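You operate a simulated robot arm through the tools that you are given. There is no shell and no other tool. Be economical: measure what you need, move in short steps, check, and stop when the job is done.

You are at the controls of a simulated robot arm. One attempt, no reset.

## Task
Lock each pump bottle and put the one under its LOW line in the black basket.
Fine: lock it before you move it; leave the others where they stand.

It is judged by the outcome, as a careful person would: the job done as asked, and still so three seconds after it is handed in. It fails if anything else is knocked over, pushed out of place, dropped, spilled or broken.

## Robot
A 7-joint arm with a two-finger parallel gripper, fixed in place. Base frame: the origin is at the foot of the arm, x ahead of it, y to its left, z up. Lengths are in m, angles in rad, forces in N, time in s.
With the tool pointing down near the work surface it reaches from about 0.2 to 0.74 m from the base axis. Its first joint turns from -2.897 to 2.897 rad. Payload 1.57 kg.
The TCP is the grasp point between the finger pads, 0.03 m short of the fingertips. In the tool frame z runs along the fingers and y along their closing line. Largest opening 0.11 m; finger width 0.024, thickness 0.012; the body of the gripper, 0.048 by 0.112 m, starts 0.078 m behind the TCP.
Orientation is that of the tool frame in the base frame, as a unit quaternion [w, x, y, z]. With the fingers straight down and closing along the base's y, the tool's x points along the base's -x, its y along +y and its z along -z.

## Interface
- The arm moves only by the tool send_rows. Its argument "steps" is a list of rows, each a list of 6 numbers: the shift along the tool's x, y, z in m, then the turn, a rotation vector about the tool's x, y, z in rad. In form: [[x, y, z, wx, wy, wz], ...]. A call has 1 to 8 rows; each row is the pose to reach, as a shift and turn from the pose commanded when the call began, along the tool's axes at that moment. "jaw" is the finger opening in m, from 0 to 0.11, set as the call begins (left out, the last holds). A row lasts 0.2 s, in which the tool goes at most 0.05 m and 0.15 rad; a call with a longer step from one row to the next is refused whole, and so is a gripper value outside its range. Where a pose cannot be reached the arm comes as near as it can. A force on the tool above 40 N (or 10 N above the force at the start of the call, whichever is more), or a blocked arm, ends the call early, and 0.2 s more pass. The fingers move at their own pace (about 0.045 m/s each) and stop on an object; they squeeze with about 43 N. The grip force told is the motor's: it shows also when the fingers shut on nothing. Time passes only in rows, and 0.2 s behind the last, so rows that repeat a pose let the fingers close. It gives the time, the measured TCP pose, the force on the tool (base axes), the opening and the grip force at its end, in the units of the frame above (readings bear some noise).
- Cameras (640 x 400 px; columns grow to the right, rows downward): "scene" is fixed at [0.3993, -0.5017, 1.659]; the picture's right is [1.00, 0.10, 0.00], its down [0.05, -0.47, -0.88] and it looks along [-0.09, 0.88, -0.48] (base axes); focal length 319 px, centre (320, 200). "wrist" rides on the gripper at [-0.036, 0, -0.08] in the tool frame; the picture's right is [0.00, -1.00, 0.00], its down [0.97, 0.00, -0.24] and it looks along [0.24, 0.00, 0.97] (tool axes); focal length 218 px, centre (320, 200).
- camera(camera): a new picture of that camera. It takes no simulated time.
- move_column(by): slides the trunk up (or, below 0, down) by that many m; the arm rides with it, the base frame stays. It gives what a move gives, with no picture.
- measure_at(camera, pixels): for up to 12 pixels [column, row] of the newest picture of that camera ("zoom" is the newest enlarged one), the place [x, y, z] in the base frame of the surface seen there, good to about 0.002 m, but the place of the scene camera against the robot may be out by one fixed shift of up to 0.018 m in any direction. It takes no simulated time.
- zoom(camera, box): a new picture of the part [left, top, right, bottom] of that camera's present view, enlarged. It takes no simulated time.
- sign_off(): hands the job in; it is judged then, once.

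Go step by step. Measure first, check grasps and placings, and put right what went wrong. The budget is 80 turns and 38 pictures, counting those below and the enlarged ones. Unless the task says otherwise, let go and move clear before handing in, and close with one line.

The tools are called after "Request:" by a JSON object that holds its "op" and its "data". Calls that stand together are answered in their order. send_rows: Moves the arm, as the interface text tells. Its arguments: {"type":"object","properties":{"steps":{"type":"array","items":{"type":"array","items":{"type":"number"}}},"jaw":{"type":"number"}},"required":["steps"]} The other tools are called the same way: move_column (by) slides the trunk up or down; camera (camera) takes a picture; measure_at (camera, pixels) gives the place of the surface under pixels of a picture; zoom (camera, box) takes an enlarged picture of a part of a camera's view; sign_off () hands the job in.

At the start:

```text
time: 0.0
eef_pos: [0.2625, 0.2679, 1.2705]
tcp_rot: [-0.001, 0.0, 1.0, 0.0]
force: [0.0, -0.4, 1.0]
finger_gap: 0.1098
gripper_force: 0.1
trunk travel left (down, up): [-0.525, 0.065]
```

scene: 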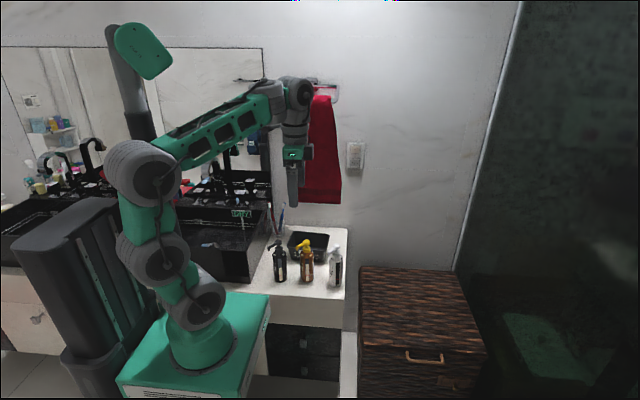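
wrist: 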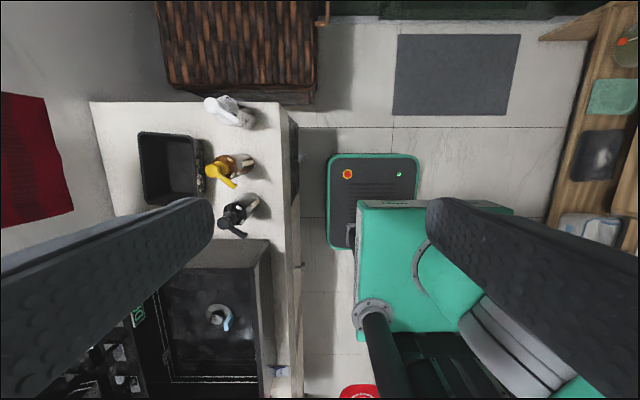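

Three pump bottles (black, amber with yellow pump, white) stand near scene pixels (279,262), (306,262), (335,265), with the black basket behind. I'll zoom in on both cameras.

Request:
{"op": "zoom", "data": {"camera": "scene", "box": [255, 225, 355, 290]}}

Request:
{"op": "zoom", "data": {"camera": "wrist", "box": [130, 85, 300, 245]}}

```text
6.15 times, centred on (305, 258) of scene
```

zoom: 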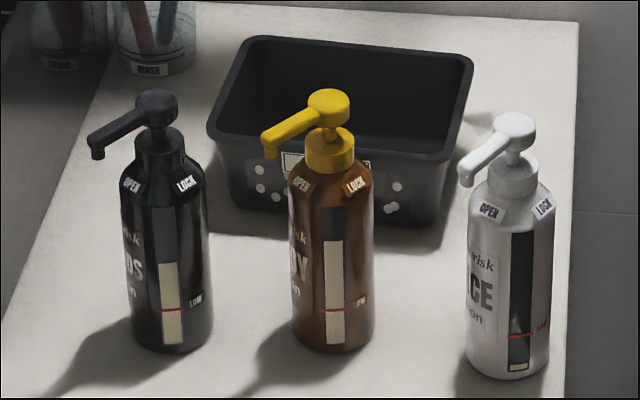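

```text
2.50 times, centred on (215, 165) of wrist
```

zoom: 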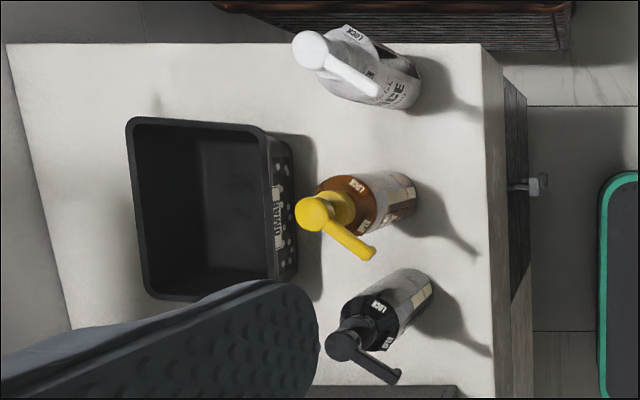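

White's fill is below its red LOW line; the others are above. All three nozzles point to OPEN. I'll measure heads, nozzle tips and labels from the wrist zoom.

Request:
{"op": "measure_at", "data": {"camera": "zoom", "pixels": [[310, 48], [372, 90], [353, 35], [314, 214], [368, 253], [357, 185], [362, 227], [343, 345], [393, 378], [378, 306], [387, 342], [210, 200]]}}

Request:
{"op": "zoom", "data": {"camera": "scene", "box": [265, 230, 315, 262]}}

```text
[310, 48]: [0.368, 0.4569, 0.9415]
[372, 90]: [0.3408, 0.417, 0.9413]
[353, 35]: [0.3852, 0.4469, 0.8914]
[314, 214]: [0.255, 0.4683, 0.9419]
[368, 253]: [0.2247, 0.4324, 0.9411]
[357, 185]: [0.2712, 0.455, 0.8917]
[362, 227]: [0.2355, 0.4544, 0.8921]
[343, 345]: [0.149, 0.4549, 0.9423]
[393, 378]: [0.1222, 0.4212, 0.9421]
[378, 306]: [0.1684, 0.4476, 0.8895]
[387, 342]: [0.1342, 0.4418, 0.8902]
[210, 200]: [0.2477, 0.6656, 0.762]
```

```text
12.50 times, centred on (290, 246) of scene
```

zoom: 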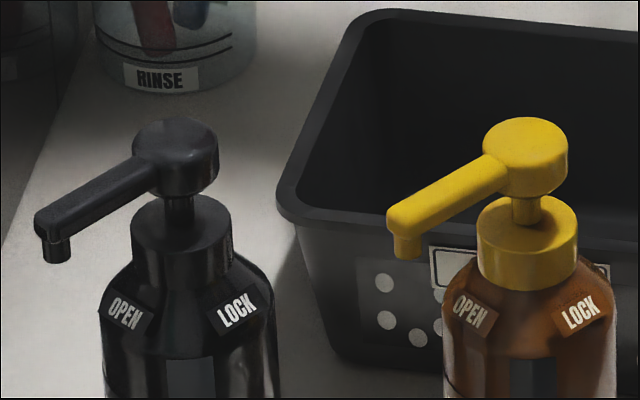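

White is the low one; all heads are at z≈0.942, nozzles at about −130°, LOCK at about −35°, so each needs a roughly 90° CCW turn. I'll move over the middle bottle and look closely.

Request:
{"op": "send_rows", "data": {"steps": [[0.002, 0.033, 0.028, 0, 0, 0], [0.004, 0.066, 0.056, 0, 0, 0], [0.006, 0.099, 0.084, 0, 0, 0], [0.008, 0.132, 0.112, 0, 0, 0], [0.01, 0.165, 0.14, 0, 0, 0], [0.01, 0.195, 0.165, 0, 0, 0], [0.01, 0.195, 0.165, 0, 0, 0]], "jaw": 0.06}}

Request:
{"op": "camera", "data": {"camera": "wrist"}}

```text
time: 1.6
eef_pos: [0.2501, 0.4636, 1.1048]
tcp_rot: [0.0, 0.0, 1.0, 0.0]
force: [0.0, -0.2, 0.3]
finger_gap: 0.06
gripper_force: 0.2
trunk travel left (down, up): [-0.525, 0.065]
```

```text
32 pictures are left
```

wrist: 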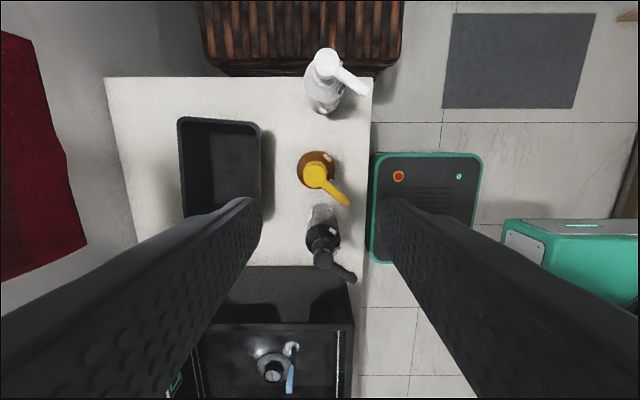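

Request:
{"op": "zoom", "data": {"camera": "wrist", "box": [270, 130, 370, 220]}}

```text
4.44 times, centred on (320, 175) of wrist
```

zoom: 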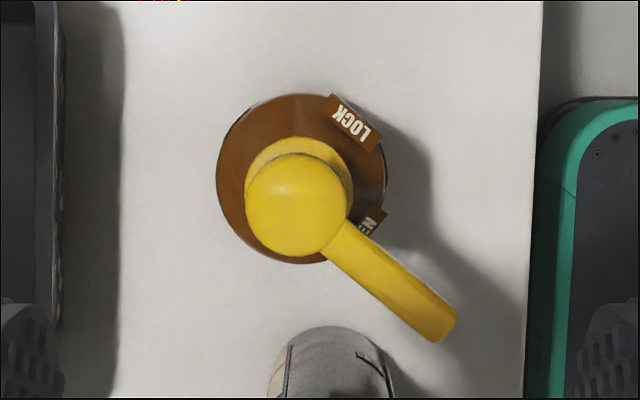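

The yellow head is a disc centred at zoom (296,206) with the nozzle to (440,325). I'll measure its centre, edges and tip, and basket rims.

Request:
{"op": "measure_at", "data": {"camera": "zoom", "pixels": [[296, 206], [249, 206], [296, 157], [296, 252], [440, 325], [350, 122], [345, 187], [335, 250]]}}

Request:
{"op": "measure_at", "data": {"camera": "wrist", "pixels": [[326, 62], [362, 90], [322, 255], [345, 276], [257, 126], [182, 122], [215, 160], [256, 190], [181, 205]]}}

```text
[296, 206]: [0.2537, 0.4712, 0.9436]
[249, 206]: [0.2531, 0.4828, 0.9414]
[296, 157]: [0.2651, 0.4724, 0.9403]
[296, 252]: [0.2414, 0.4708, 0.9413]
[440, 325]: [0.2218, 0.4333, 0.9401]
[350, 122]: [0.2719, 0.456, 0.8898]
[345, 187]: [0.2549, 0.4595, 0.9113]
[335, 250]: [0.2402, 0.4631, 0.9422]
```

```text
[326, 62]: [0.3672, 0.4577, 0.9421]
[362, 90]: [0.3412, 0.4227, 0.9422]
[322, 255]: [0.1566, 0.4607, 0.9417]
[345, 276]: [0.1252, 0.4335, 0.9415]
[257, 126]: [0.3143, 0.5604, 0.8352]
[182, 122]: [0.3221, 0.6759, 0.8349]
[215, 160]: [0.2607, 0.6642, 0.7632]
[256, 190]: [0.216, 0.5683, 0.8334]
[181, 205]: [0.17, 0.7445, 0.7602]
```

Head centre is (0.2535, 0.471), diameter ~0.025; nozzle at −130°, LOCK at −40°. I'll align over it while testing the wrist's range counter-clockwise at a safe height.

Request:
{"op": "send_rows", "data": {"steps": [[-0.0034, 0.0074, 0.0, 0, 0, -0.145], [-0.0034, 0.0074, 0.0, 0, 0, -0.29], [-0.0034, 0.0074, 0.0, 0, 0, -0.435], [-0.0034, 0.0074, 0.0, 0, 0, -0.58], [-0.0034, 0.0074, 0.0, 0, 0, -0.725], [-0.0034, 0.0074, 0.0, 0, 0, -0.87], [-0.0034, 0.0074, 0.0, 0, 0, -1.015], [-0.0034, 0.0074, 0.0, 0, 0, -1.16]]}}

Request:
{"op": "send_rows", "data": {"steps": [[0, 0, 0, 0, 0, -0.145], [0, 0, 0, 0, 0, -0.29], [0, 0, 0, 0, 0, -0.435], [0, 0, 0, 0, 0, -0.58], [0, 0, 0, 0, 0, -0.725], [0, 0, 0, 0, 0, -0.87], [0, 0, 0, 0, 0, -1.015], [0, 0, 0, 0, 0, -1.16]]}}

```text
time: 3.4
eef_pos: [0.2549, 0.4708, 1.1057]
tcp_rot: [0.001, -0.549, 0.836, 0.0]
force: [-0.1, 0.9, 1.1]
finger_gap: 0.0599
gripper_force: 0.0
trunk travel left (down, up): [-0.525, 0.065]
```

```text
time: 5.2
eef_pos: [0.2556, 0.4711, 1.1049]
tcp_rot: [0.0, 0.917, -0.398, 0.0]
force: [0.3, 0.5, -0.9]
finger_gap: 0.0599
gripper_force: 0.1
trunk travel left (down, up): [-0.525, 0.065]
```

The wrist reached 2.32 rad CCW; I'll check a little further, then come back to the start yaw (0.873 CCW).

Request:
{"op": "send_rows", "data": {"steps": [[0, 0, 0, 0, 0, -0.145], [0, 0, 0, 0, 0, -0.29]]}}

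Request:
{"op": "send_rows", "data": {"steps": [[0, 0, 0, 0, 0, 0.145], [0, 0, 0, 0, 0, 0.29], [0, 0, 0, 0, 0, 0.435], [0, 0, 0, 0, 0, 0.58], [0, 0, 0, 0, 0, 0.725], [0, 0, 0, 0, 0, 0.87], [0, 0, 0, 0, 0, 1.015], [0, 0, 0, 0, 0, 1.16]]}}

Request:
{"op": "send_rows", "data": {"steps": [[0, 0, 0, 0, 0, 0.145], [0, 0, 0, 0, 0, 0.29], [0, 0, 0, 0, 0, 0.435], [0, 0, 0, 0, 0, 0.577], [0, 0, 0, 0, 0, 0.577]]}}

```text
time: 5.8
eef_pos: [0.2566, 0.4702, 1.1042]
tcp_rot: [0.0, 0.965, -0.262, 0.0]
force: [-0.1, 0.4, -0.2]
finger_gap: 0.06
gripper_force: 0.0
trunk travel left (down, up): [-0.525, 0.065]
```

```text
time: 7.6
eef_pos: [0.2558, 0.4708, 1.1061]
tcp_rot: [0.0, -0.662, 0.75, 0.0]
force: [-0.9, 0.7, -0.8]
finger_gap: 0.0597
gripper_force: 0.0
trunk travel left (down, up): [-0.525, 0.065]
```

```text
time: 8.8
eef_pos: [0.2564, 0.4702, 1.1056]
tcp_rot: [0.0, -0.421, 0.907, 0.0]
force: [1.1, 0.0, -0.7]
finger_gap: 0.0598
gripper_force: 0.0
trunk travel left (down, up): [-0.525, 0.065]
```

Full range is available. Now descend partway over the yellow head with a small centring correction and check.

Request:
{"op": "send_rows", "data": {"steps": [[0.0013, 0.0027, 0.035, 0, 0, 0], [0.0013, 0.0027, 0.07, 0, 0, 0], [0.0013, 0.0027, 0.105, 0, 0, 0], [0.0013, 0.0027, 0.105, 0, 0, 0]]}}

Request:
{"op": "camera", "data": {"camera": "wrist"}}

```text
time: 9.8
eef_pos: [0.2521, 0.4719, 0.9981]
tcp_rot: [0.0, -0.422, 0.906, 0.0]
force: [0.2, -0.3, 0.1]
finger_gap: 0.0598
gripper_force: 0.0
trunk travel left (down, up): [-0.525, 0.065]
```

```text
30 pictures are left
```

wrist: 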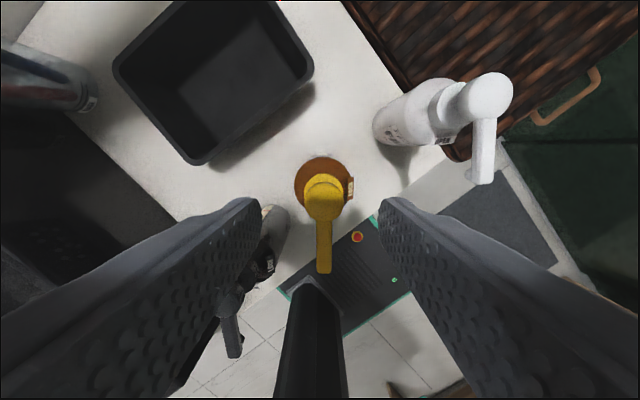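

The yellow head at (323,200) is centred between the fingers with the nozzle running straight down the image. Descend and close.

Request:
{"op": "send_rows", "data": {"steps": [[0, 0, 0.025, 0, 0, 0], [0, 0, 0.045, 0, 0, 0], [0, 0, 0.045, 0, 0, 0]]}}

Request:
{"op": "send_rows", "data": {"steps": [[0, 0, 0, 0, 0, 0], [0, 0, 0, 0, 0, 0], [0, 0, 0, 0, 0, 0], [0, 0, 0, 0, 0, 0]], "jaw": 0.015}}

```text
time: 10.6
eef_pos: [0.2527, 0.47, 0.954]
tcp_rot: [0.0, -0.422, 0.906, 0.0]
force: [0.6, -0.6, -0.2]
finger_gap: 0.0599
gripper_force: 0.1
trunk travel left (down, up): [-0.525, 0.065]
```

```text
time: 11.6
eef_pos: [0.2526, 0.4712, 0.9549]
tcp_rot: [0.0, -0.423, 0.906, 0.0]
force: [0.4, -1.1, -0.4]
finger_gap: 0.0245
gripper_force: 30.4
trunk travel left (down, up): [-0.525, 0.065]
```

Gripped the head (gap 0.0245, no side force). Now turn 90° CCW in two parts, watching the force.

Request:
{"op": "send_rows", "data": {"steps": [[0, 0, 0, 0, 0, -0.1], [0, 0, 0, 0, 0, -0.2], [0, 0, 0, 0, 0, -0.3], [0, 0, 0, 0, 0, -0.4], [0, 0, 0, 0, 0, -0.5], [0, 0, 0, 0, 0, -0.6], [0, 0, 0, 0, 0, -0.7], [0, 0, 0, 0, 0, -0.785]]}}

Request:
{"op": "zoom", "data": {"camera": "scene", "box": [255, 225, 355, 290]}}

```text
time: 13.4
eef_pos: [0.2543, 0.4714, 0.9548]
tcp_rot: [0.0, 0.738, -0.675, 0.0]
force: [1.2, 0.7, -0.8]
finger_gap: 0.0242
gripper_force: 36.0
trunk travel left (down, up): [-0.525, 0.065]
```

```text
6.15 times, centred on (305, 258) of scene
```

zoom: 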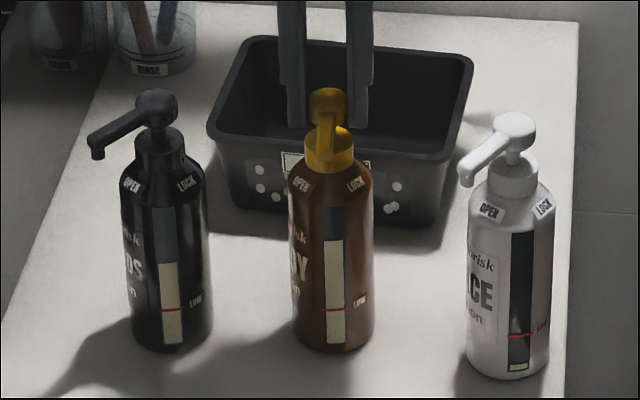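

The nozzle turned with the grip and the bottle itself stayed. Continue the second half.

Request:
{"op": "send_rows", "data": {"steps": [[0, 0, 0, 0, 0, -0.1], [0, 0, 0, 0, 0, -0.2], [0, 0, 0, 0, 0, -0.3], [0, 0, 0, 0, 0, -0.4], [0, 0, 0, 0, 0, -0.5], [0, 0, 0, 0, 0, -0.6], [0, 0, 0, 0, 0, -0.7], [0, 0, 0, 0, 0, -0.785]]}}

Request:
{"op": "zoom", "data": {"camera": "scene", "box": [255, 225, 355, 290]}}

```text
time: 15.2
eef_pos: [0.2531, 0.4719, 0.9534]
tcp_rot: [0.0, 0.94, -0.341, -0.001]
force: [0.2, 0.3, -0.1]
finger_gap: 0.0242
gripper_force: 36.0
trunk travel left (down, up): [-0.525, 0.065]
```

```text
6.15 times, centred on (305, 258) of scene
```

zoom: 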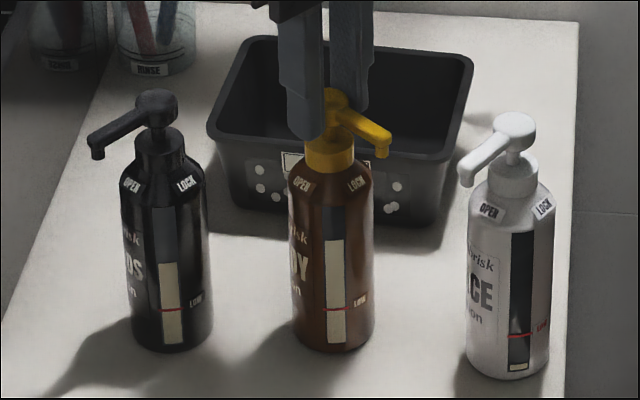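

The nozzle now sits above LOCK. I'll nudge 0.1 rad further to make sure it is at the end of its travel, then release and rise.

Request:
{"op": "send_rows", "data": {"steps": [[0, 0, 0, 0, 0, -0.05], [0, 0, 0, 0, 0, -0.1], [0, 0, 0, 0, 0, -0.1]]}}

Request:
{"op": "send_rows", "data": {"steps": [[0, 0, 0, 0, 0, 0], [0, 0, 0, 0, 0, 0], [0, 0, 0, 0, 0, 0], [0, 0, -0.04, 0, 0, 0], [0, 0, -0.08, 0, 0, 0], [0, 0, -0.12, 0, 0, 0], [0, 0, -0.15, 0, 0, 0], [0, 0, -0.15, 0, 0, 0]], "jaw": 0.06}}

Request:
{"op": "camera", "data": {"camera": "wrist"}}

```text
time: 16.0
eef_pos: [0.2534, 0.4706, 0.9541]
tcp_rot: [0.001, 0.956, -0.294, 0.0]
force: [-1.0, 0.3, 0.1]
finger_gap: 0.0242
gripper_force: 36.1
trunk travel left (down, up): [-0.525, 0.065]
```

```text
time: 17.8
eef_pos: [0.2519, 0.4715, 1.103]
tcp_rot: [0.0, 0.955, -0.296, 0.0]
force: [0.2, 0.5, 1.0]
finger_gap: 0.0601
gripper_force: 0.1
trunk travel left (down, up): [-0.525, 0.065]
```

```text
27 pictures are left
```

wrist: 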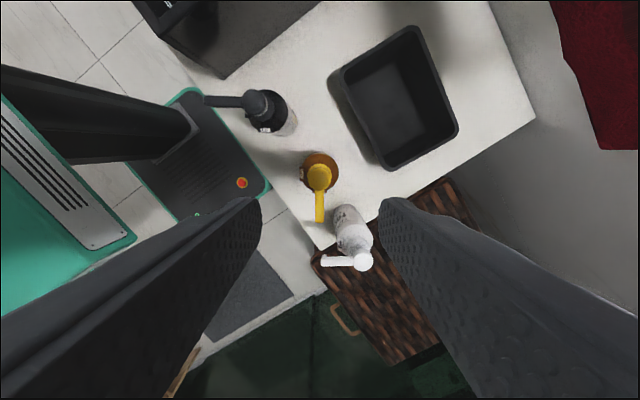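

Request:
{"op": "zoom", "data": {"camera": "wrist", "box": [280, 140, 360, 230]}}

Request:
{"op": "measure_at", "data": {"camera": "wrist", "pixels": [[319, 177], [319, 217], [365, 261], [328, 261], [247, 100], [212, 100]]}}

```text
4.44 times, centred on (320, 185) of wrist
```

zoom: 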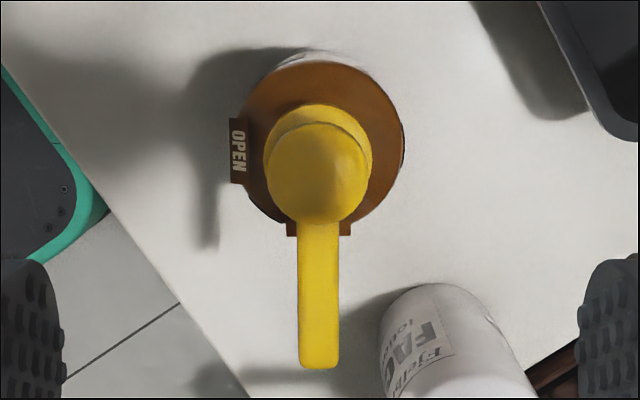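

```text
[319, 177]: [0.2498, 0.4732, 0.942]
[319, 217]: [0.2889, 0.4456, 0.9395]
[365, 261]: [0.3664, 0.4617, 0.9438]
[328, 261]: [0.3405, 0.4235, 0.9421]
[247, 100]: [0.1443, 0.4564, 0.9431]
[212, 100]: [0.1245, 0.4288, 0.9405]
```

The yellow nozzle now lies exactly over LOCK. Next I'll move at height over the black bottle while unwinding the wrist.

Request:
{"op": "send_rows", "data": {"steps": [[-0.0127, 0.0118, 0, 0, 0, 0.14], [-0.0255, 0.0236, 0, 0, 0, 0.28], [-0.0382, 0.0354, 0, 0, 0, 0.42], [-0.0509, 0.0472, 0, 0, 0, 0.56], [-0.0637, 0.059, 0, 0, 0, 0.7], [-0.0764, 0.0708, 0, 0, 0, 0.84], [-0.0764, 0.0708, 0, 0, 0, 0.98], [-0.0764, 0.0708, 0, 0, 0, 1.12]]}}

Request:
{"op": "send_rows", "data": {"steps": [[0, 0, 0, 0, 0, 0.14], [0, 0, 0, 0, 0, 0.28], [0, 0, 0, 0, 0, 0.42], [0, 0, 0, 0, 0, 0.55], [0, 0, 0, 0, 0, 0.55]]}}

Request:
{"op": "zoom", "data": {"camera": "wrist", "box": [270, 130, 370, 230]}}

```text
time: 19.6
eef_pos: [0.1492, 0.4557, 1.1049]
tcp_rot: [0.0, -0.652, 0.758, -0.001]
force: [0.2, -0.7, 0.0]
finger_gap: 0.0603
gripper_force: 0.0
trunk travel left (down, up): [-0.525, 0.065]
```

```text
time: 20.8
eef_pos: [0.1497, 0.4555, 1.1053]
tcp_rot: [0.001, -0.422, 0.907, 0.001]
force: [-0.8, -0.1, -0.1]
finger_gap: 0.06
gripper_force: 0.1
trunk travel left (down, up): [-0.525, 0.065]
```

```text
4.00 times, centred on (320, 180) of wrist
```

zoom: 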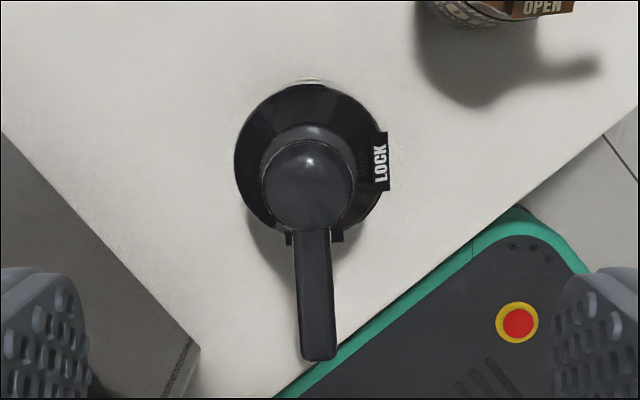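

Black's head is centred at zoom (307,185), nozzle nearly straight down the image, LOCK 90° away. Measure the centre.

Request:
{"op": "measure_at", "data": {"camera": "zoom", "pixels": [[307, 185], [267, 185], [347, 185], [307, 146], [319, 345], [307, 222]]}}

```text
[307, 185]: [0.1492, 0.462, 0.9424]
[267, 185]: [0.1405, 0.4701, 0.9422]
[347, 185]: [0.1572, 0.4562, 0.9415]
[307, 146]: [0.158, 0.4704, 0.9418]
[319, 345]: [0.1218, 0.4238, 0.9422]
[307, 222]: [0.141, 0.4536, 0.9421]
```

Head centre (0.149, 0.462). Centre, align to the nozzle, and descend; then check.

Request:
{"op": "send_rows", "data": {"steps": [[-0.0046, 0.0046, 0.035, 0, 0, -0.07], [-0.0046, 0.0046, 0.07, 0, 0, -0.07], [-0.0046, 0.0046, 0.1, 0, 0, -0.07], [-0.0046, 0.0046, 0.1, 0, 0, -0.07]]}}

Request:
{"op": "camera", "data": {"camera": "wrist"}}

```text
time: 21.8
eef_pos: [0.1499, 0.4628, 1.005]
tcp_rot: [0.0, -0.454, 0.891, 0.0]
force: [-0.8, 0.1, -0.3]
finger_gap: 0.0598
gripper_force: 0.0
trunk travel left (down, up): [-0.525, 0.065]
```

```text
24 pictures are left
```

wrist: 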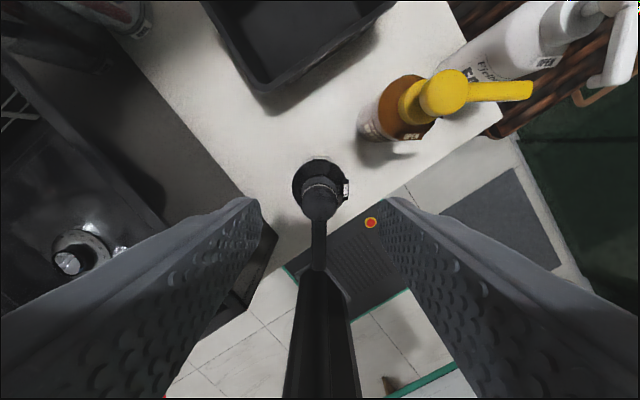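

Centred at (320,200). Descend, grip and turn.

Request:
{"op": "send_rows", "data": {"steps": [[0, 0, 0.03, 0, 0, 0], [0, 0, 0.051, 0, 0, 0], [0, 0, 0.051, 0, 0, 0]]}}

Request:
{"op": "send_rows", "data": {"steps": [[0, 0, 0, 0, 0, 0], [0, 0, 0, 0, 0, 0], [0, 0, 0, 0, 0, 0], [0, 0, 0, 0, 0, 0]], "jaw": 0.015}}

Request:
{"op": "send_rows", "data": {"steps": [[0, 0, 0, 0, 0, -0.1], [0, 0, 0, 0, 0, -0.2], [0, 0, 0, 0, 0, -0.3], [0, 0, 0, 0, 0, -0.4], [0, 0, 0, 0, 0, -0.5], [0, 0, 0, 0, 0, -0.6], [0, 0, 0, 0, 0, -0.7], [0, 0, 0, 0, 0, -0.8]]}}

```text
time: 22.6
eef_pos: [0.1489, 0.4625, 0.9553]
tcp_rot: [-0.001, -0.454, 0.891, 0.0]
force: [-0.4, 0.3, -0.7]
finger_gap: 0.0598
gripper_force: 0.2
trunk travel left (down, up): [-0.525, 0.065]
```

```text
time: 23.6
eef_pos: [0.1495, 0.462, 0.9542]
tcp_rot: [0.0, -0.454, 0.891, 0.0]
force: [-0.5, -0.7, 0.3]
finger_gap: 0.0247
gripper_force: 30.6
trunk travel left (down, up): [-0.525, 0.065]
```

```text
time: 25.4
eef_pos: [0.1484, 0.4616, 0.9542]
tcp_rot: [0.0, 0.766, -0.643, 0.0]
force: [-1.9, -0.2, 3.4]
finger_gap: 0.0242
gripper_force: 36.1
trunk travel left (down, up): [-0.525, 0.065]
```

Gripped and half turned. Finish the turn, then look.

Request:
{"op": "send_rows", "data": {"steps": [[0, 0, 0, 0, 0, -0.1], [0, 0, 0, 0, 0, -0.2], [0, 0, 0, 0, 0, -0.3], [0, 0, 0, 0, 0, -0.4], [0, 0, 0, 0, 0, -0.5], [0, 0, 0, 0, 0, -0.6], [0, 0, 0, 0, 0, -0.7], [0, 0, 0, 0, 0, -0.82]]}}

Request:
{"op": "zoom", "data": {"camera": "scene", "box": [255, 225, 355, 290]}}

```text
time: 27.2
eef_pos: [0.1495, 0.4616, 0.9536]
tcp_rot: [0.0, 0.959, -0.284, 0.001]
force: [-2.7, -2.1, 5.3]
finger_gap: 0.0242
gripper_force: 36.2
trunk travel left (down, up): [-0.525, 0.065]
```

```text
6.15 times, centred on (305, 258) of scene
```

zoom: 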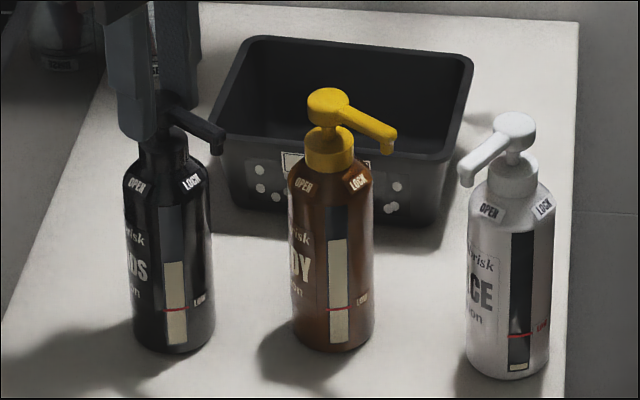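

The black nozzle points over LOCK and the bottle turned just slightly with it, so it is at its stop. Release and rise.

Request:
{"op": "send_rows", "data": {"steps": [[0, 0, 0, 0, 0, 0], [0, 0, 0, 0, 0, 0], [0, 0, 0, 0, 0, 0], [0, 0, -0.04, 0, 0, 0], [0, 0, -0.08, 0, 0, 0], [0, 0, -0.12, 0, 0, 0], [0, 0, -0.15, 0, 0, 0], [0, 0, -0.15, 0, 0, 0]], "jaw": 0.06}}

Request:
{"op": "zoom", "data": {"camera": "wrist", "box": [270, 130, 370, 230]}}

```text
time: 29.0
eef_pos: [0.1497, 0.4646, 1.1042]
tcp_rot: [0.0, 0.959, -0.285, 0.0]
force: [0.6, -0.8, 0.1]
finger_gap: 0.06
gripper_force: 0.1
trunk travel left (down, up): [-0.525, 0.065]
```

```text
4.00 times, centred on (320, 180) of wrist
```

zoom: 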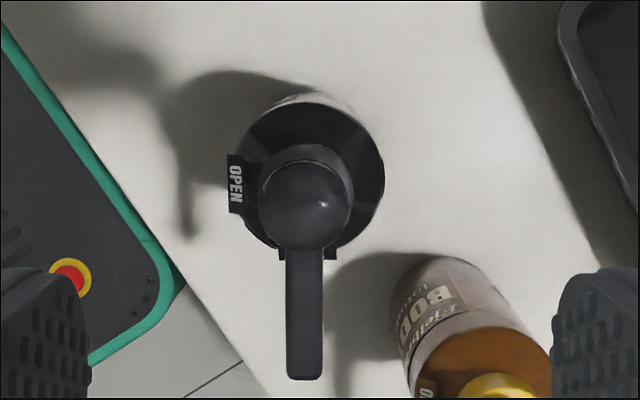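

Black is locked. Now over to white, unwinding the wrist at height.

Request:
{"op": "send_rows", "data": {"steps": [[0.023, -0.0143, 0, 0, 0, 0.14], [0.0461, -0.0287, 0, 0, 0, 0.28], [0.0692, -0.043, 0, 0, 0, 0.42], [0.0922, -0.0573, 0, 0, 0, 0.56], [0.1153, -0.0716, 0, 0, 0, 0.7], [0.1383, -0.086, 0, 0, 0, 0.84], [0.1614, -0.1003, 0, 0, 0, 0.98], [0.1844, -0.1146, 0, 0, 0, 1.12]]}}

Request:
{"op": "send_rows", "data": {"steps": [[0, 0, 0, 0, 0, 0.14], [0, 0, 0, 0, 0, 0.28], [0, 0, 0, 0, 0, 0.42], [0, 0, 0, 0, 0, 0.474], [0, 0, 0, 0, 0, 0.474]]}}

Request:
{"op": "zoom", "data": {"camera": "wrist", "box": [270, 130, 370, 230]}}

```text
time: 30.8
eef_pos: [0.3683, 0.4563, 1.1042]
tcp_rot: [-0.001, -0.659, 0.752, 0.0]
force: [0.9, 0.2, -1.2]
finger_gap: 0.0601
gripper_force: 0.0
trunk travel left (down, up): [-0.525, 0.065]
```

```text
time: 32.0
eef_pos: [0.3659, 0.4568, 1.1031]
tcp_rot: [0.001, -0.466, 0.885, 0.0]
force: [0.2, -0.4, 0.5]
finger_gap: 0.06
gripper_force: 0.1
trunk travel left (down, up): [-0.525, 0.065]
```

```text
4.00 times, centred on (320, 180) of wrist
```

zoom: 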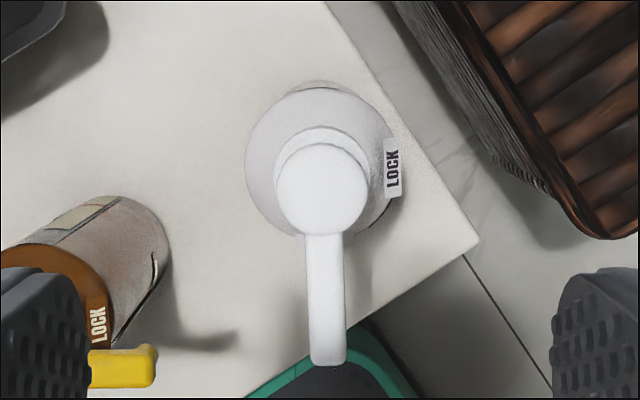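

White's head is centred at zoom (322,190). Measure it.

Request:
{"op": "measure_at", "data": {"camera": "zoom", "pixels": [[322, 190], [281, 190], [363, 190], [322, 150], [327, 350], [322, 228], [392, 170]]}}

```text
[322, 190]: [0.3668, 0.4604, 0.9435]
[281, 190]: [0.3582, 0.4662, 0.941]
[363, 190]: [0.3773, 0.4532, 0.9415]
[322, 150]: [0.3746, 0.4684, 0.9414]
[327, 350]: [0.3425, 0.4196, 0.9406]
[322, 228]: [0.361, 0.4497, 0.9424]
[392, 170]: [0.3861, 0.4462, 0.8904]
```

Centre (0.3675, 0.460). Small correction, descend, grip and begin the turn.

Request:
{"op": "send_rows", "data": {"steps": [[-0.003, 0.001, 0.035, 0, 0, 0], [-0.003, 0.001, 0.07, 0, 0, 0], [-0.003, 0.001, 0.1, 0, 0, 0], [-0.003, 0.001, 0.125, 0, 0, 0], [-0.003, 0.001, 0.149, 0, 0, 0], [-0.003, 0.001, 0.149, 0, 0, 0]]}}

Request:
{"op": "send_rows", "data": {"steps": [[0, 0, 0, 0, 0, 0], [0, 0, 0, 0, 0, 0], [0, 0, 0, 0, 0, 0], [0, 0, 0, 0, 0, 0]], "jaw": 0.015}}

```text
time: 33.4
eef_pos: [0.3671, 0.4616, 0.9548]
tcp_rot: [0.0, -0.465, 0.885, 0.0]
force: [-0.3, -0.1, 0.6]
finger_gap: 0.0601
gripper_force: 0.0
trunk travel left (down, up): [-0.525, 0.065]
```

```text
time: 34.4
eef_pos: [0.3662, 0.4605, 0.9556]
tcp_rot: [0.0, -0.465, 0.885, 0.0]
force: [1.4, -0.3, 0.9]
finger_gap: 0.0247
gripper_force: 30.7
trunk travel left (down, up): [-0.525, 0.065]
```

Gripped at gap 0.0247. Turn 90°+ CCW.

Request:
{"op": "send_rows", "data": {"steps": [[0, 0, 0, 0, 0, -0.1], [0, 0, 0, 0, 0, -0.2], [0, 0, 0, 0, 0, -0.3], [0, 0, 0, 0, 0, -0.4], [0, 0, 0, 0, 0, -0.5], [0, 0, 0, 0, 0, -0.6], [0, 0, 0, 0, 0, -0.7], [0, 0, 0, 0, 0, -0.8]]}}

Request:
{"op": "send_rows", "data": {"steps": [[0, 0, 0, 0, 0, -0.1], [0, 0, 0, 0, 0, -0.2], [0, 0, 0, 0, 0, -0.3], [0, 0, 0, 0, 0, -0.4], [0, 0, 0, 0, 0, -0.5], [0, 0, 0, 0, 0, -0.6], [0, 0, 0, 0, 0, -0.7], [0, 0, 0, 0, 0, -0.8]]}}

Request:
{"op": "zoom", "data": {"camera": "scene", "box": [255, 225, 355, 290]}}

```text
time: 36.2
eef_pos: [0.366, 0.4609, 0.9562]
tcp_rot: [0.0, 0.775, -0.632, 0.0]
force: [0.8, 1.6, 2.0]
finger_gap: 0.0245
gripper_force: 36.3
trunk travel left (down, up): [-0.525, 0.065]
```

```text
time: 38.0
eef_pos: [0.3673, 0.4601, 0.9543]
tcp_rot: [0.0, 0.96, -0.281, -0.001]
force: [-0.3, -1.8, 1.4]
finger_gap: 0.0243
gripper_force: 36.5
trunk travel left (down, up): [-0.525, 0.065]
```

```text
6.15 times, centred on (305, 258) of scene
```

zoom: 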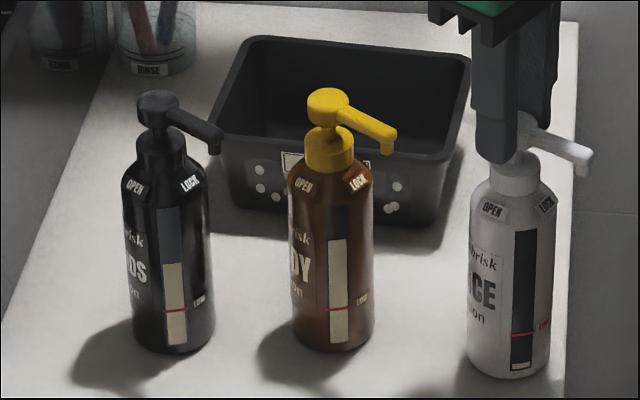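

Looks like white is over LOCK too. Release, rise, and verify from above.

Request:
{"op": "send_rows", "data": {"steps": [[0, 0, 0, 0, 0, 0], [0, 0, 0, 0, 0, 0], [0, 0, 0, 0, 0, 0], [0, 0, -0.04, 0, 0, 0], [0, 0, -0.08, 0, 0, 0], [0, 0, -0.12, 0, 0, 0], [0, 0, -0.15, 0, 0, 0], [0, 0, -0.15, 0, 0, 0]], "jaw": 0.06}}

Request:
{"op": "zoom", "data": {"camera": "wrist", "box": [270, 130, 370, 230]}}

```text
time: 39.8
eef_pos: [0.3692, 0.4592, 1.1044]
tcp_rot: [0.001, 0.959, -0.282, 0.0]
force: [-0.7, -0.9, -0.2]
finger_gap: 0.0601
gripper_force: 0.1
trunk travel left (down, up): [-0.525, 0.065]
```

```text
4.00 times, centred on (320, 180) of wrist
```

zoom: 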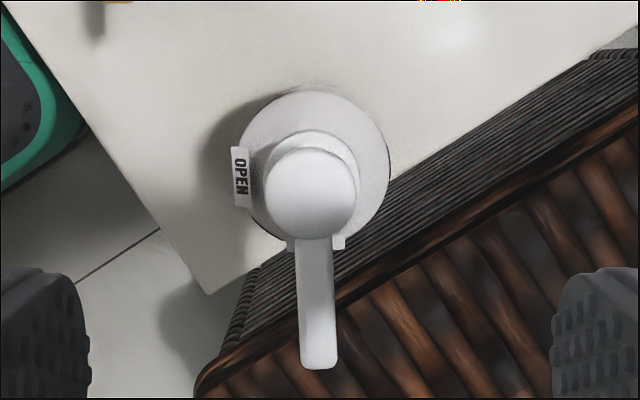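

White is locked. I'll rotate the wrist so the fingers close between the stick-out labels, roughly along y and clear of yellow, then measure the body and basket.

Request:
{"op": "send_rows", "data": {"steps": [[0, 0, 0, 0, 0, 0.147], [0, 0, 0, 0, 0, 0.294], [0, 0, 0, 0, 0, 0.441], [0, 0, 0, 0, 0, 0.588], [0, 0, 0, 0, 0, 0.735], [0, 0, 0, 0, 0, 0.882], [0, 0, 0, 0, 0, 1.029], [0, 0, 0, 0, 0, 1.176]], "jaw": 0.085}}

Request:
{"op": "send_rows", "data": {"steps": [[0, 0, 0, 0, 0, 0.147], [0, 0, 0, 0, 0, 0.294], [0, 0, 0, 0, 0, 0.441], [0, 0, 0, 0, 0, 0.588], [0, 0, 0, 0, 0, 0.735], [0, 0, 0, 0, 0, 0.882], [0, 0, 0, 0, 0, 1.029], [0, 0, 0, 0, 0, 1.176]]}}

Request:
{"op": "camera", "data": {"camera": "wrist"}}

```text
time: 41.6
eef_pos: [0.3664, 0.4607, 1.105]
tcp_rot: [0.0, -0.641, 0.768, 0.0]
force: [-0.5, -0.7, 0.2]
finger_gap: 0.0853
gripper_force: 0.0
trunk travel left (down, up): [-0.525, 0.065]
```

```text
time: 43.4
eef_pos: [0.3681, 0.4602, 1.1057]
tcp_rot: [0.0, -0.107, 0.994, -0.001]
force: [-0.7, 0.4, -0.9]
finger_gap: 0.0848
gripper_force: 0.0
trunk travel left (down, up): [-0.525, 0.065]
```

```text
18 pictures are left
```

wrist: 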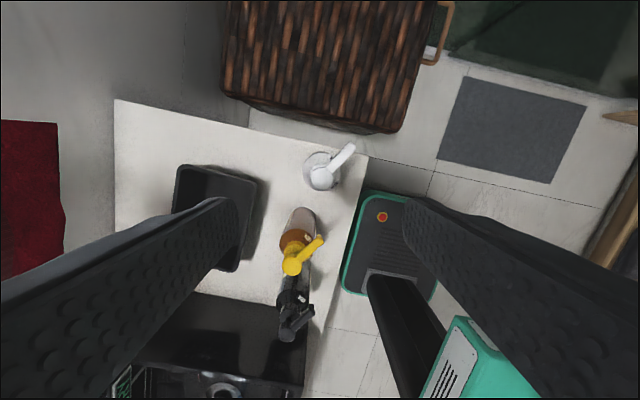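

The bottle is centred in the gripper; basket corners visible at (257,180), (181,168), (233,270). Measure them and the bottle.

Request:
{"op": "measure_at", "data": {"camera": "wrist", "pixels": [[255, 180], [181, 168], [234, 268], [216, 172], [245, 225], [322, 177], [308, 160], [310, 166], [225, 187], [240, 186]]}}

Request:
{"op": "zoom", "data": {"camera": "wrist", "box": [270, 130, 370, 230]}}

```text
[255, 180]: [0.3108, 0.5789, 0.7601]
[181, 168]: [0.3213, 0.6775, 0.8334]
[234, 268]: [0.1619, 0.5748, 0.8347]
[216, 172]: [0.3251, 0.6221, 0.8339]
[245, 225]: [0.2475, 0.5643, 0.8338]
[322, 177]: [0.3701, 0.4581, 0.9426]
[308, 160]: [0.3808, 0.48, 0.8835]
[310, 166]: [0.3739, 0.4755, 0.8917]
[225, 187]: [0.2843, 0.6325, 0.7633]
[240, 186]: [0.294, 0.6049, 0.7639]
```

```text
4.00 times, centred on (320, 180) of wrist
```

zoom: 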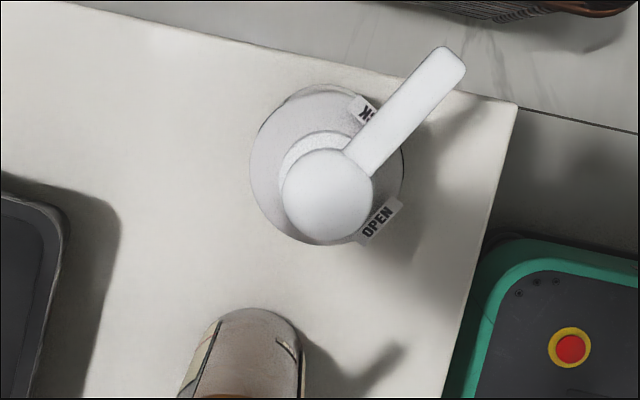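

The body is centred and labels are clear of the finger line. Descend to TCP z≈0.878 around the body.

Request:
{"op": "send_rows", "data": {"steps": [[0, 0, 0.04, 0, 0, 0], [0, 0, 0.08, 0, 0, 0], [0, 0, 0.12, 0, 0, 0], [0, 0, 0.16, 0, 0, 0], [0, 0, 0.19, 0, 0, 0], [0, 0, 0.21, 0, 0, 0], [0, 0, 0.2275, 0, 0, 0], [0, 0, 0.2275, 0, 0, 0]]}}

Request:
{"op": "zoom", "data": {"camera": "scene", "box": [255, 210, 365, 290]}}

```text
time: 45.2
eef_pos: [0.3687, 0.4607, 0.878]
tcp_rot: [0.0, -0.109, 0.994, -0.002]
force: [0.1, -0.2, -0.3]
finger_gap: 0.0851
gripper_force: 0.0
trunk travel left (down, up): [-0.525, 0.065]
```

```text
5.00 times, centred on (310, 250) of scene
```

zoom: 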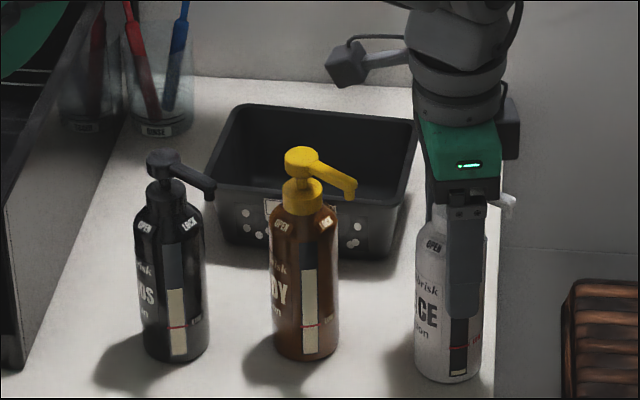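

Fingers straddle the white body cleanly. Close.

Request:
{"op": "send_rows", "data": {"steps": [[0, 0, 0, 0, 0, 0], [0, 0, 0, 0, 0, 0], [0, 0, 0, 0, 0, 0], [0, 0, 0, 0, 0, 0]], "jaw": 0.035}}

Request:
{"op": "send_rows", "data": {"steps": [[0, 0, -0.01, 0, 0, 0], [0, 0, -0.03, 0, 0, 0], [0, 0, -0.03, 0, 0, 0]]}}

Request:
{"op": "zoom", "data": {"camera": "scene", "box": [255, 210, 365, 290]}}

```text
time: 46.2
eef_pos: [0.3677, 0.4603, 0.8786]
tcp_rot: [0.0, -0.107, 0.994, -0.001]
force: [0.4, -1.3, 2.4]
finger_gap: 0.0533
gripper_force: 32.8
trunk travel left (down, up): [-0.525, 0.065]
```

```text
time: 47.0
eef_pos: [0.3681, 0.4613, 0.9064]
tcp_rot: [0.001, -0.108, 0.994, 0.0]
force: [-0.4, -0.6, -4.1]
finger_gap: 0.053
gripper_force: 42.4
trunk travel left (down, up): [-0.525, 0.065]
```

```text
5.00 times, centred on (310, 250) of scene
```

zoom: 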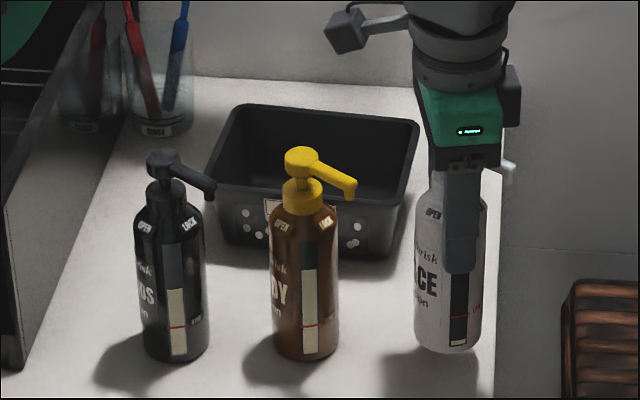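

Lifted ~0.03 m and firmly held (~4 N). Raise further and go over the basket, keeping away from yellow.

Request:
{"op": "send_rows", "data": {"steps": [[0, 0, -0.04, 0, 0, 0], [0, 0, -0.08, 0, 0, 0], [0, 0, -0.105, 0, 0, 0], [0.0012, 0.0413, -0.105, 0, 0, 0], [0.0025, 0.0825, -0.105, 0, 0, 0]]}}

Request:
{"op": "send_rows", "data": {"steps": [[0.0206, 0.0262, 0, 0, 0, 0], [0.0413, 0.0524, 0, 0, 0, 0], [0.062, 0.0787, 0, 0, 0, 0], [0.0826, 0.1049, 0, 0, 0, 0], [0.0826, 0.1049, 0, 0, 0, 0]]}}

Request:
{"op": "camera", "data": {"camera": "scene"}}

Request:
{"op": "camera", "data": {"camera": "wrist"}}

```text
time: 48.2
eef_pos: [0.3491, 0.5411, 1.0115]
tcp_rot: [0.0, -0.109, 0.994, -0.002]
force: [0.0, 0.1, -3.8]
finger_gap: 0.0534
gripper_force: 43.2
trunk travel left (down, up): [-0.525, 0.065]
```

```text
time: 49.4
eef_pos: [0.2455, 0.6244, 1.013]
tcp_rot: [0.0, -0.108, 0.994, 0.0]
force: [0.2, -0.2, -3.1]
finger_gap: 0.0533
gripper_force: 43.5
trunk travel left (down, up): [-0.525, 0.065]
```

```text
14 pictures are left
```

scene: 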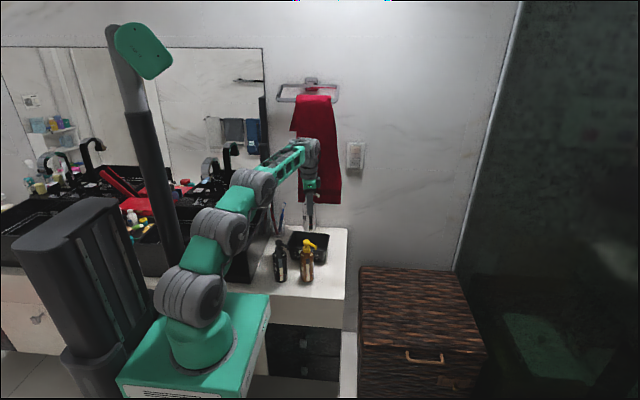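

```text
13 pictures are left
```

wrist: 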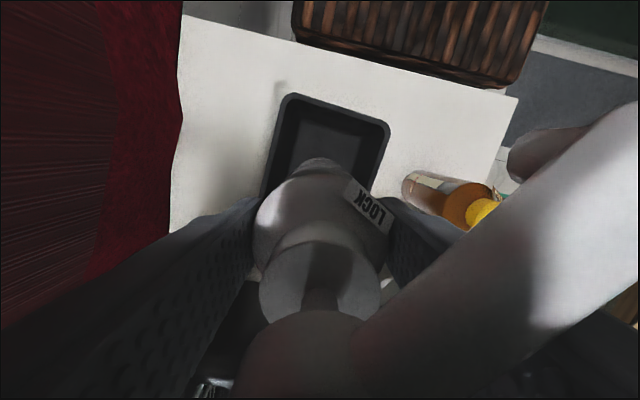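

Bottle is above the basket. I'll check basket rim edges from this view before lowering.

Request:
{"op": "measure_at", "data": {"camera": "wrist", "pixels": [[292, 97], [385, 122], [266, 180], [378, 165], [281, 140], [320, 130], [297, 130]]}}

Request:
{"op": "zoom", "data": {"camera": "scene", "box": [255, 200, 365, 290]}}

```text
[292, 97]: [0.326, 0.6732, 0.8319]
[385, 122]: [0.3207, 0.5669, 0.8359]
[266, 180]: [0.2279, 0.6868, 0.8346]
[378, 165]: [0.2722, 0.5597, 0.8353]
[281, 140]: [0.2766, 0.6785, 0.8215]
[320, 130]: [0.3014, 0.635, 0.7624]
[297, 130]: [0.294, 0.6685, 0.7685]
```

```text
4.44 times, centred on (310, 245) of scene
```

zoom: 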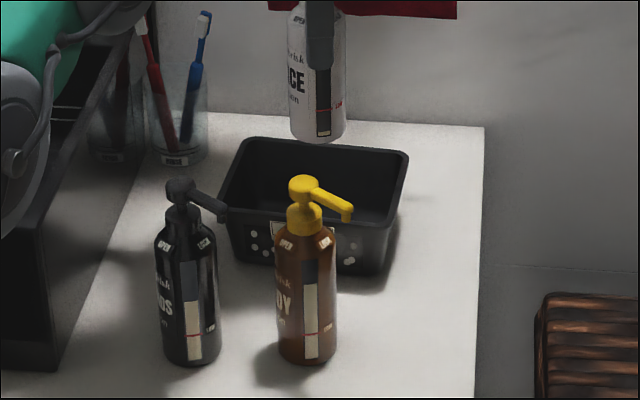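

Basket centre ≈ (0.243, 0.624), matching the bottle. Check towel clearance and lower most of the way.

Request:
{"op": "measure_at", "data": {"camera": "wrist", "pixels": [[150, 150], [60, 250], [100, 100]]}}

Request:
{"op": "send_rows", "data": {"steps": [[0, 0, 0.035, 0, 0, 0], [0, 0, 0.07, 0, 0, 0], [0, 0, 0.1, 0, 0, 0], [0, 0, 0.12, 0, 0, 0], [0, 0, 0.12, 0, 0, 0]]}}

```text
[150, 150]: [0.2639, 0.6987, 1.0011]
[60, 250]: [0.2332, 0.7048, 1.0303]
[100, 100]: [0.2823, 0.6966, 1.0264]
```

```text
time: 50.6
eef_pos: [0.2453, 0.6271, 0.893]
tcp_rot: [0.0, -0.109, 0.994, 0.001]
force: [-0.1, -0.2, -4.9]
finger_gap: 0.0532
gripper_force: 43.4
trunk travel left (down, up): [-0.525, 0.065]
```

Towel is ~0.02 m clear of the gripper. Lower the final centimetre slowly.

Request:
{"op": "send_rows", "data": {"steps": [[0, 0, 0.005, 0, 0, 0], [0, 0, 0.009, 0, 0, 0], [0, 0, 0.009, 0, 0, 0]]}}

Request:
{"op": "send_rows", "data": {"steps": [[0, 0, 0.0015, 0, 0, 0], [0, 0, 0.003, 0, 0, 0], [0, 0, 0.003, 0, 0, 0]]}}

Request:
{"op": "zoom", "data": {"camera": "scene", "box": [255, 200, 365, 290]}}

```text
time: 51.4
eef_pos: [0.2437, 0.6263, 0.8843]
tcp_rot: [0.0, -0.109, 0.994, 0.0]
force: [0.0, -0.2, -4.2]
finger_gap: 0.0533
gripper_force: 42.6
trunk travel left (down, up): [-0.525, 0.065]
```

```text
time: 52.2
eef_pos: [0.2442, 0.6263, 0.882]
tcp_rot: [0.001, -0.108, 0.994, 0.001]
force: [-1.0, -2.2, 9.3]
finger_gap: 0.0535
gripper_force: 42.8
trunk travel left (down, up): [-0.525, 0.065]
```

```text
4.44 times, centred on (310, 245) of scene
```

zoom: 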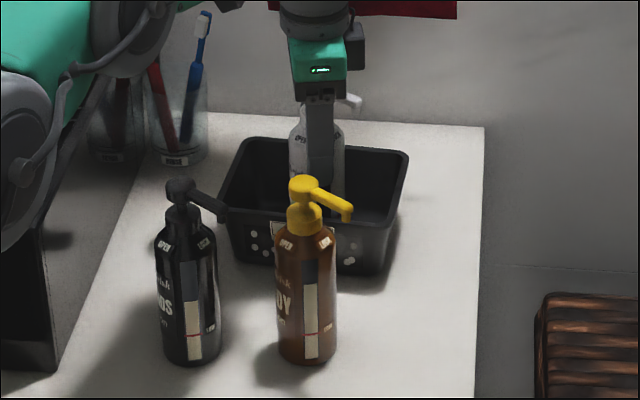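

Upward force of 9 N shows it has touched the basket floor. Release and rise straight up.

Request:
{"op": "send_rows", "data": {"steps": [[0, 0, -0.001, 0, 0, 0], [0, 0, -0.001, 0, 0, 0], [0, 0, -0.001, 0, 0, 0], [0, 0, -0.001, 0, 0, 0]], "jaw": 0.084}}

Request:
{"op": "send_rows", "data": {"steps": [[0, 0, -0.02, 0, 0, 0], [0, 0, -0.05, 0, 0, 0], [0, 0, -0.09, 0, 0, 0], [0, 0, -0.13, 0, 0, 0], [0, 0, -0.17, 0, 0, 0], [0, 0, -0.2, 0, 0, 0]]}}

Request:
{"op": "send_rows", "data": {"steps": [[0, -0.04, 0, 0, 0, 0], [0, -0.08, 0, 0, 0, 0], [0, -0.12, 0, 0, 0, 0], [0, -0.16, 0, 0, 0, 0], [0, -0.2, 0, 0, 0, 0], [0, -0.2, 0, 0, 0, 0]]}}

Request:
{"op": "zoom", "data": {"camera": "scene", "box": [255, 200, 365, 290]}}

Request:
{"op": "camera", "data": {"camera": "wrist"}}

```text
time: 53.2
eef_pos: [0.2439, 0.6248, 0.8827]
tcp_rot: [0.0, -0.11, 0.994, 0.0]
force: [-0.2, 0.0, -0.2]
finger_gap: 0.0841
gripper_force: 0.0
trunk travel left (down, up): [-0.525, 0.065]
```

```text
time: 54.6
eef_pos: [0.2437, 0.6245, 1.0822]
tcp_rot: [0.001, -0.108, 0.994, 0.0]
force: [0.6, -0.2, 0.5]
finger_gap: 0.0839
gripper_force: 0.0
trunk travel left (down, up): [-0.525, 0.065]
```

```text
time: 56.0
eef_pos: [0.2881, 0.4314, 1.083]
tcp_rot: [0.0, -0.109, 0.994, 0.0]
force: [-0.1, -0.2, 0.1]
finger_gap: 0.0838
gripper_force: 0.0
trunk travel left (down, up): [-0.525, 0.065]
```

```text
4.44 times, centred on (310, 245) of scene
```

zoom: 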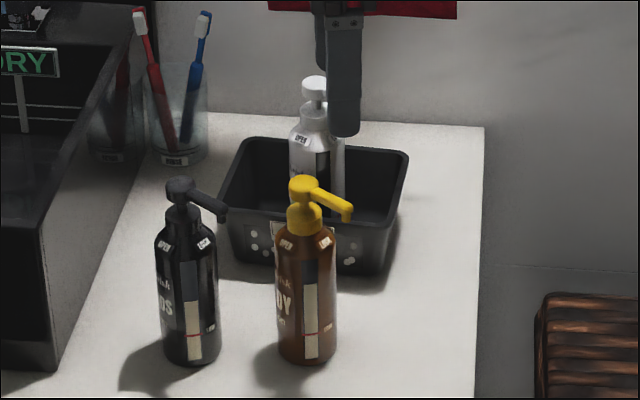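

```text
9 pictures are left
```

wrist: 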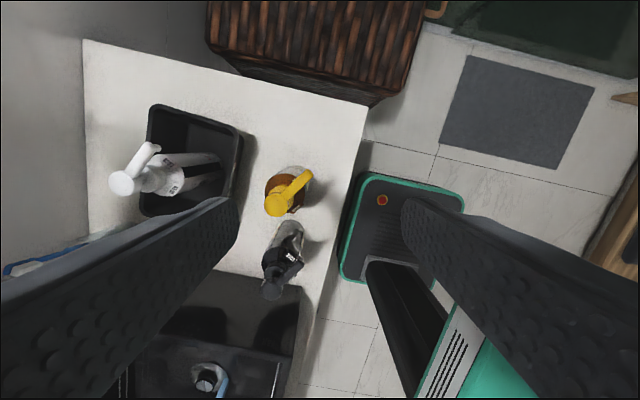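

White stands upright in the basket at (165,175), the others untouched. One last zoom to confirm all nozzles are on LOCK.

Request:
{"op": "zoom", "data": {"camera": "wrist", "box": [90, 90, 330, 310]}}

Request:
{"op": "send_rows", "data": {"steps": [[0, -0.04, -0.03, 0, 0, 0], [0, -0.08, -0.06, 0, 0, 0], [0, -0.12, -0.09, 0, 0, 0], [0, -0.12, -0.09, 0, 0, 0]]}}

Request:
{"op": "zoom", "data": {"camera": "scene", "box": [265, 210, 345, 265]}}

```text
1.82 times, centred on (210, 200) of wrist
```

zoom: 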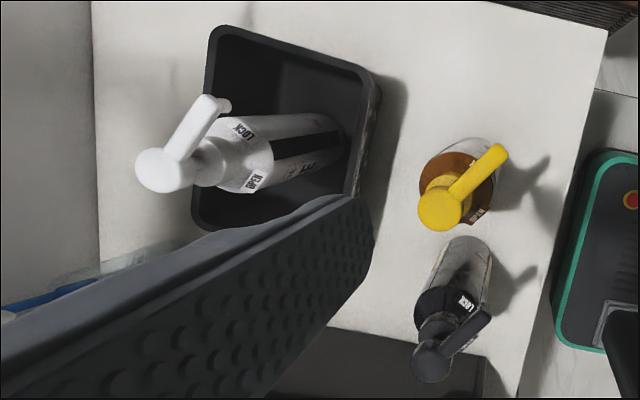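

```text
time: 57.0
eef_pos: [0.312, 0.3136, 1.1694]
tcp_rot: [0.0, -0.109, 0.994, 0.0]
force: [-0.3, -0.1, 0.1]
finger_gap: 0.0838
gripper_force: 0.0
trunk travel left (down, up): [-0.525, 0.065]
```

```text
7.27 times, centred on (305, 238) of scene
```

zoom: 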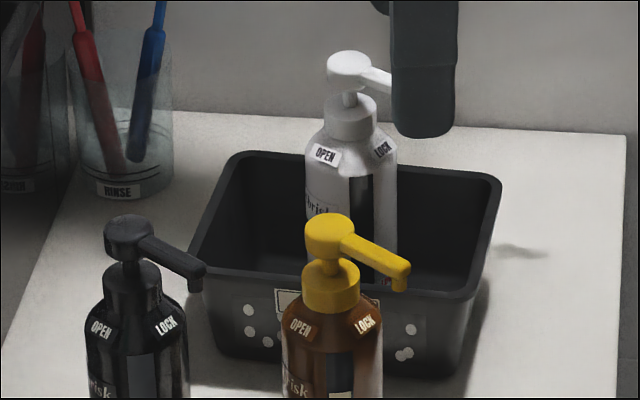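

All three nozzles are over LOCK, white stands upright in the basket, and the arm is clear. I'm handing in.

Request:
{"op": "sign_off", "data": {}}

```text
The job is handed in.
```

All three pump bottles are locked, and the white one, which was under its LOW line, stands upright in the black basket. The black and amber bottles are still where they stood; each may have twisted very slightly in place as its nozzle reached LOCK.
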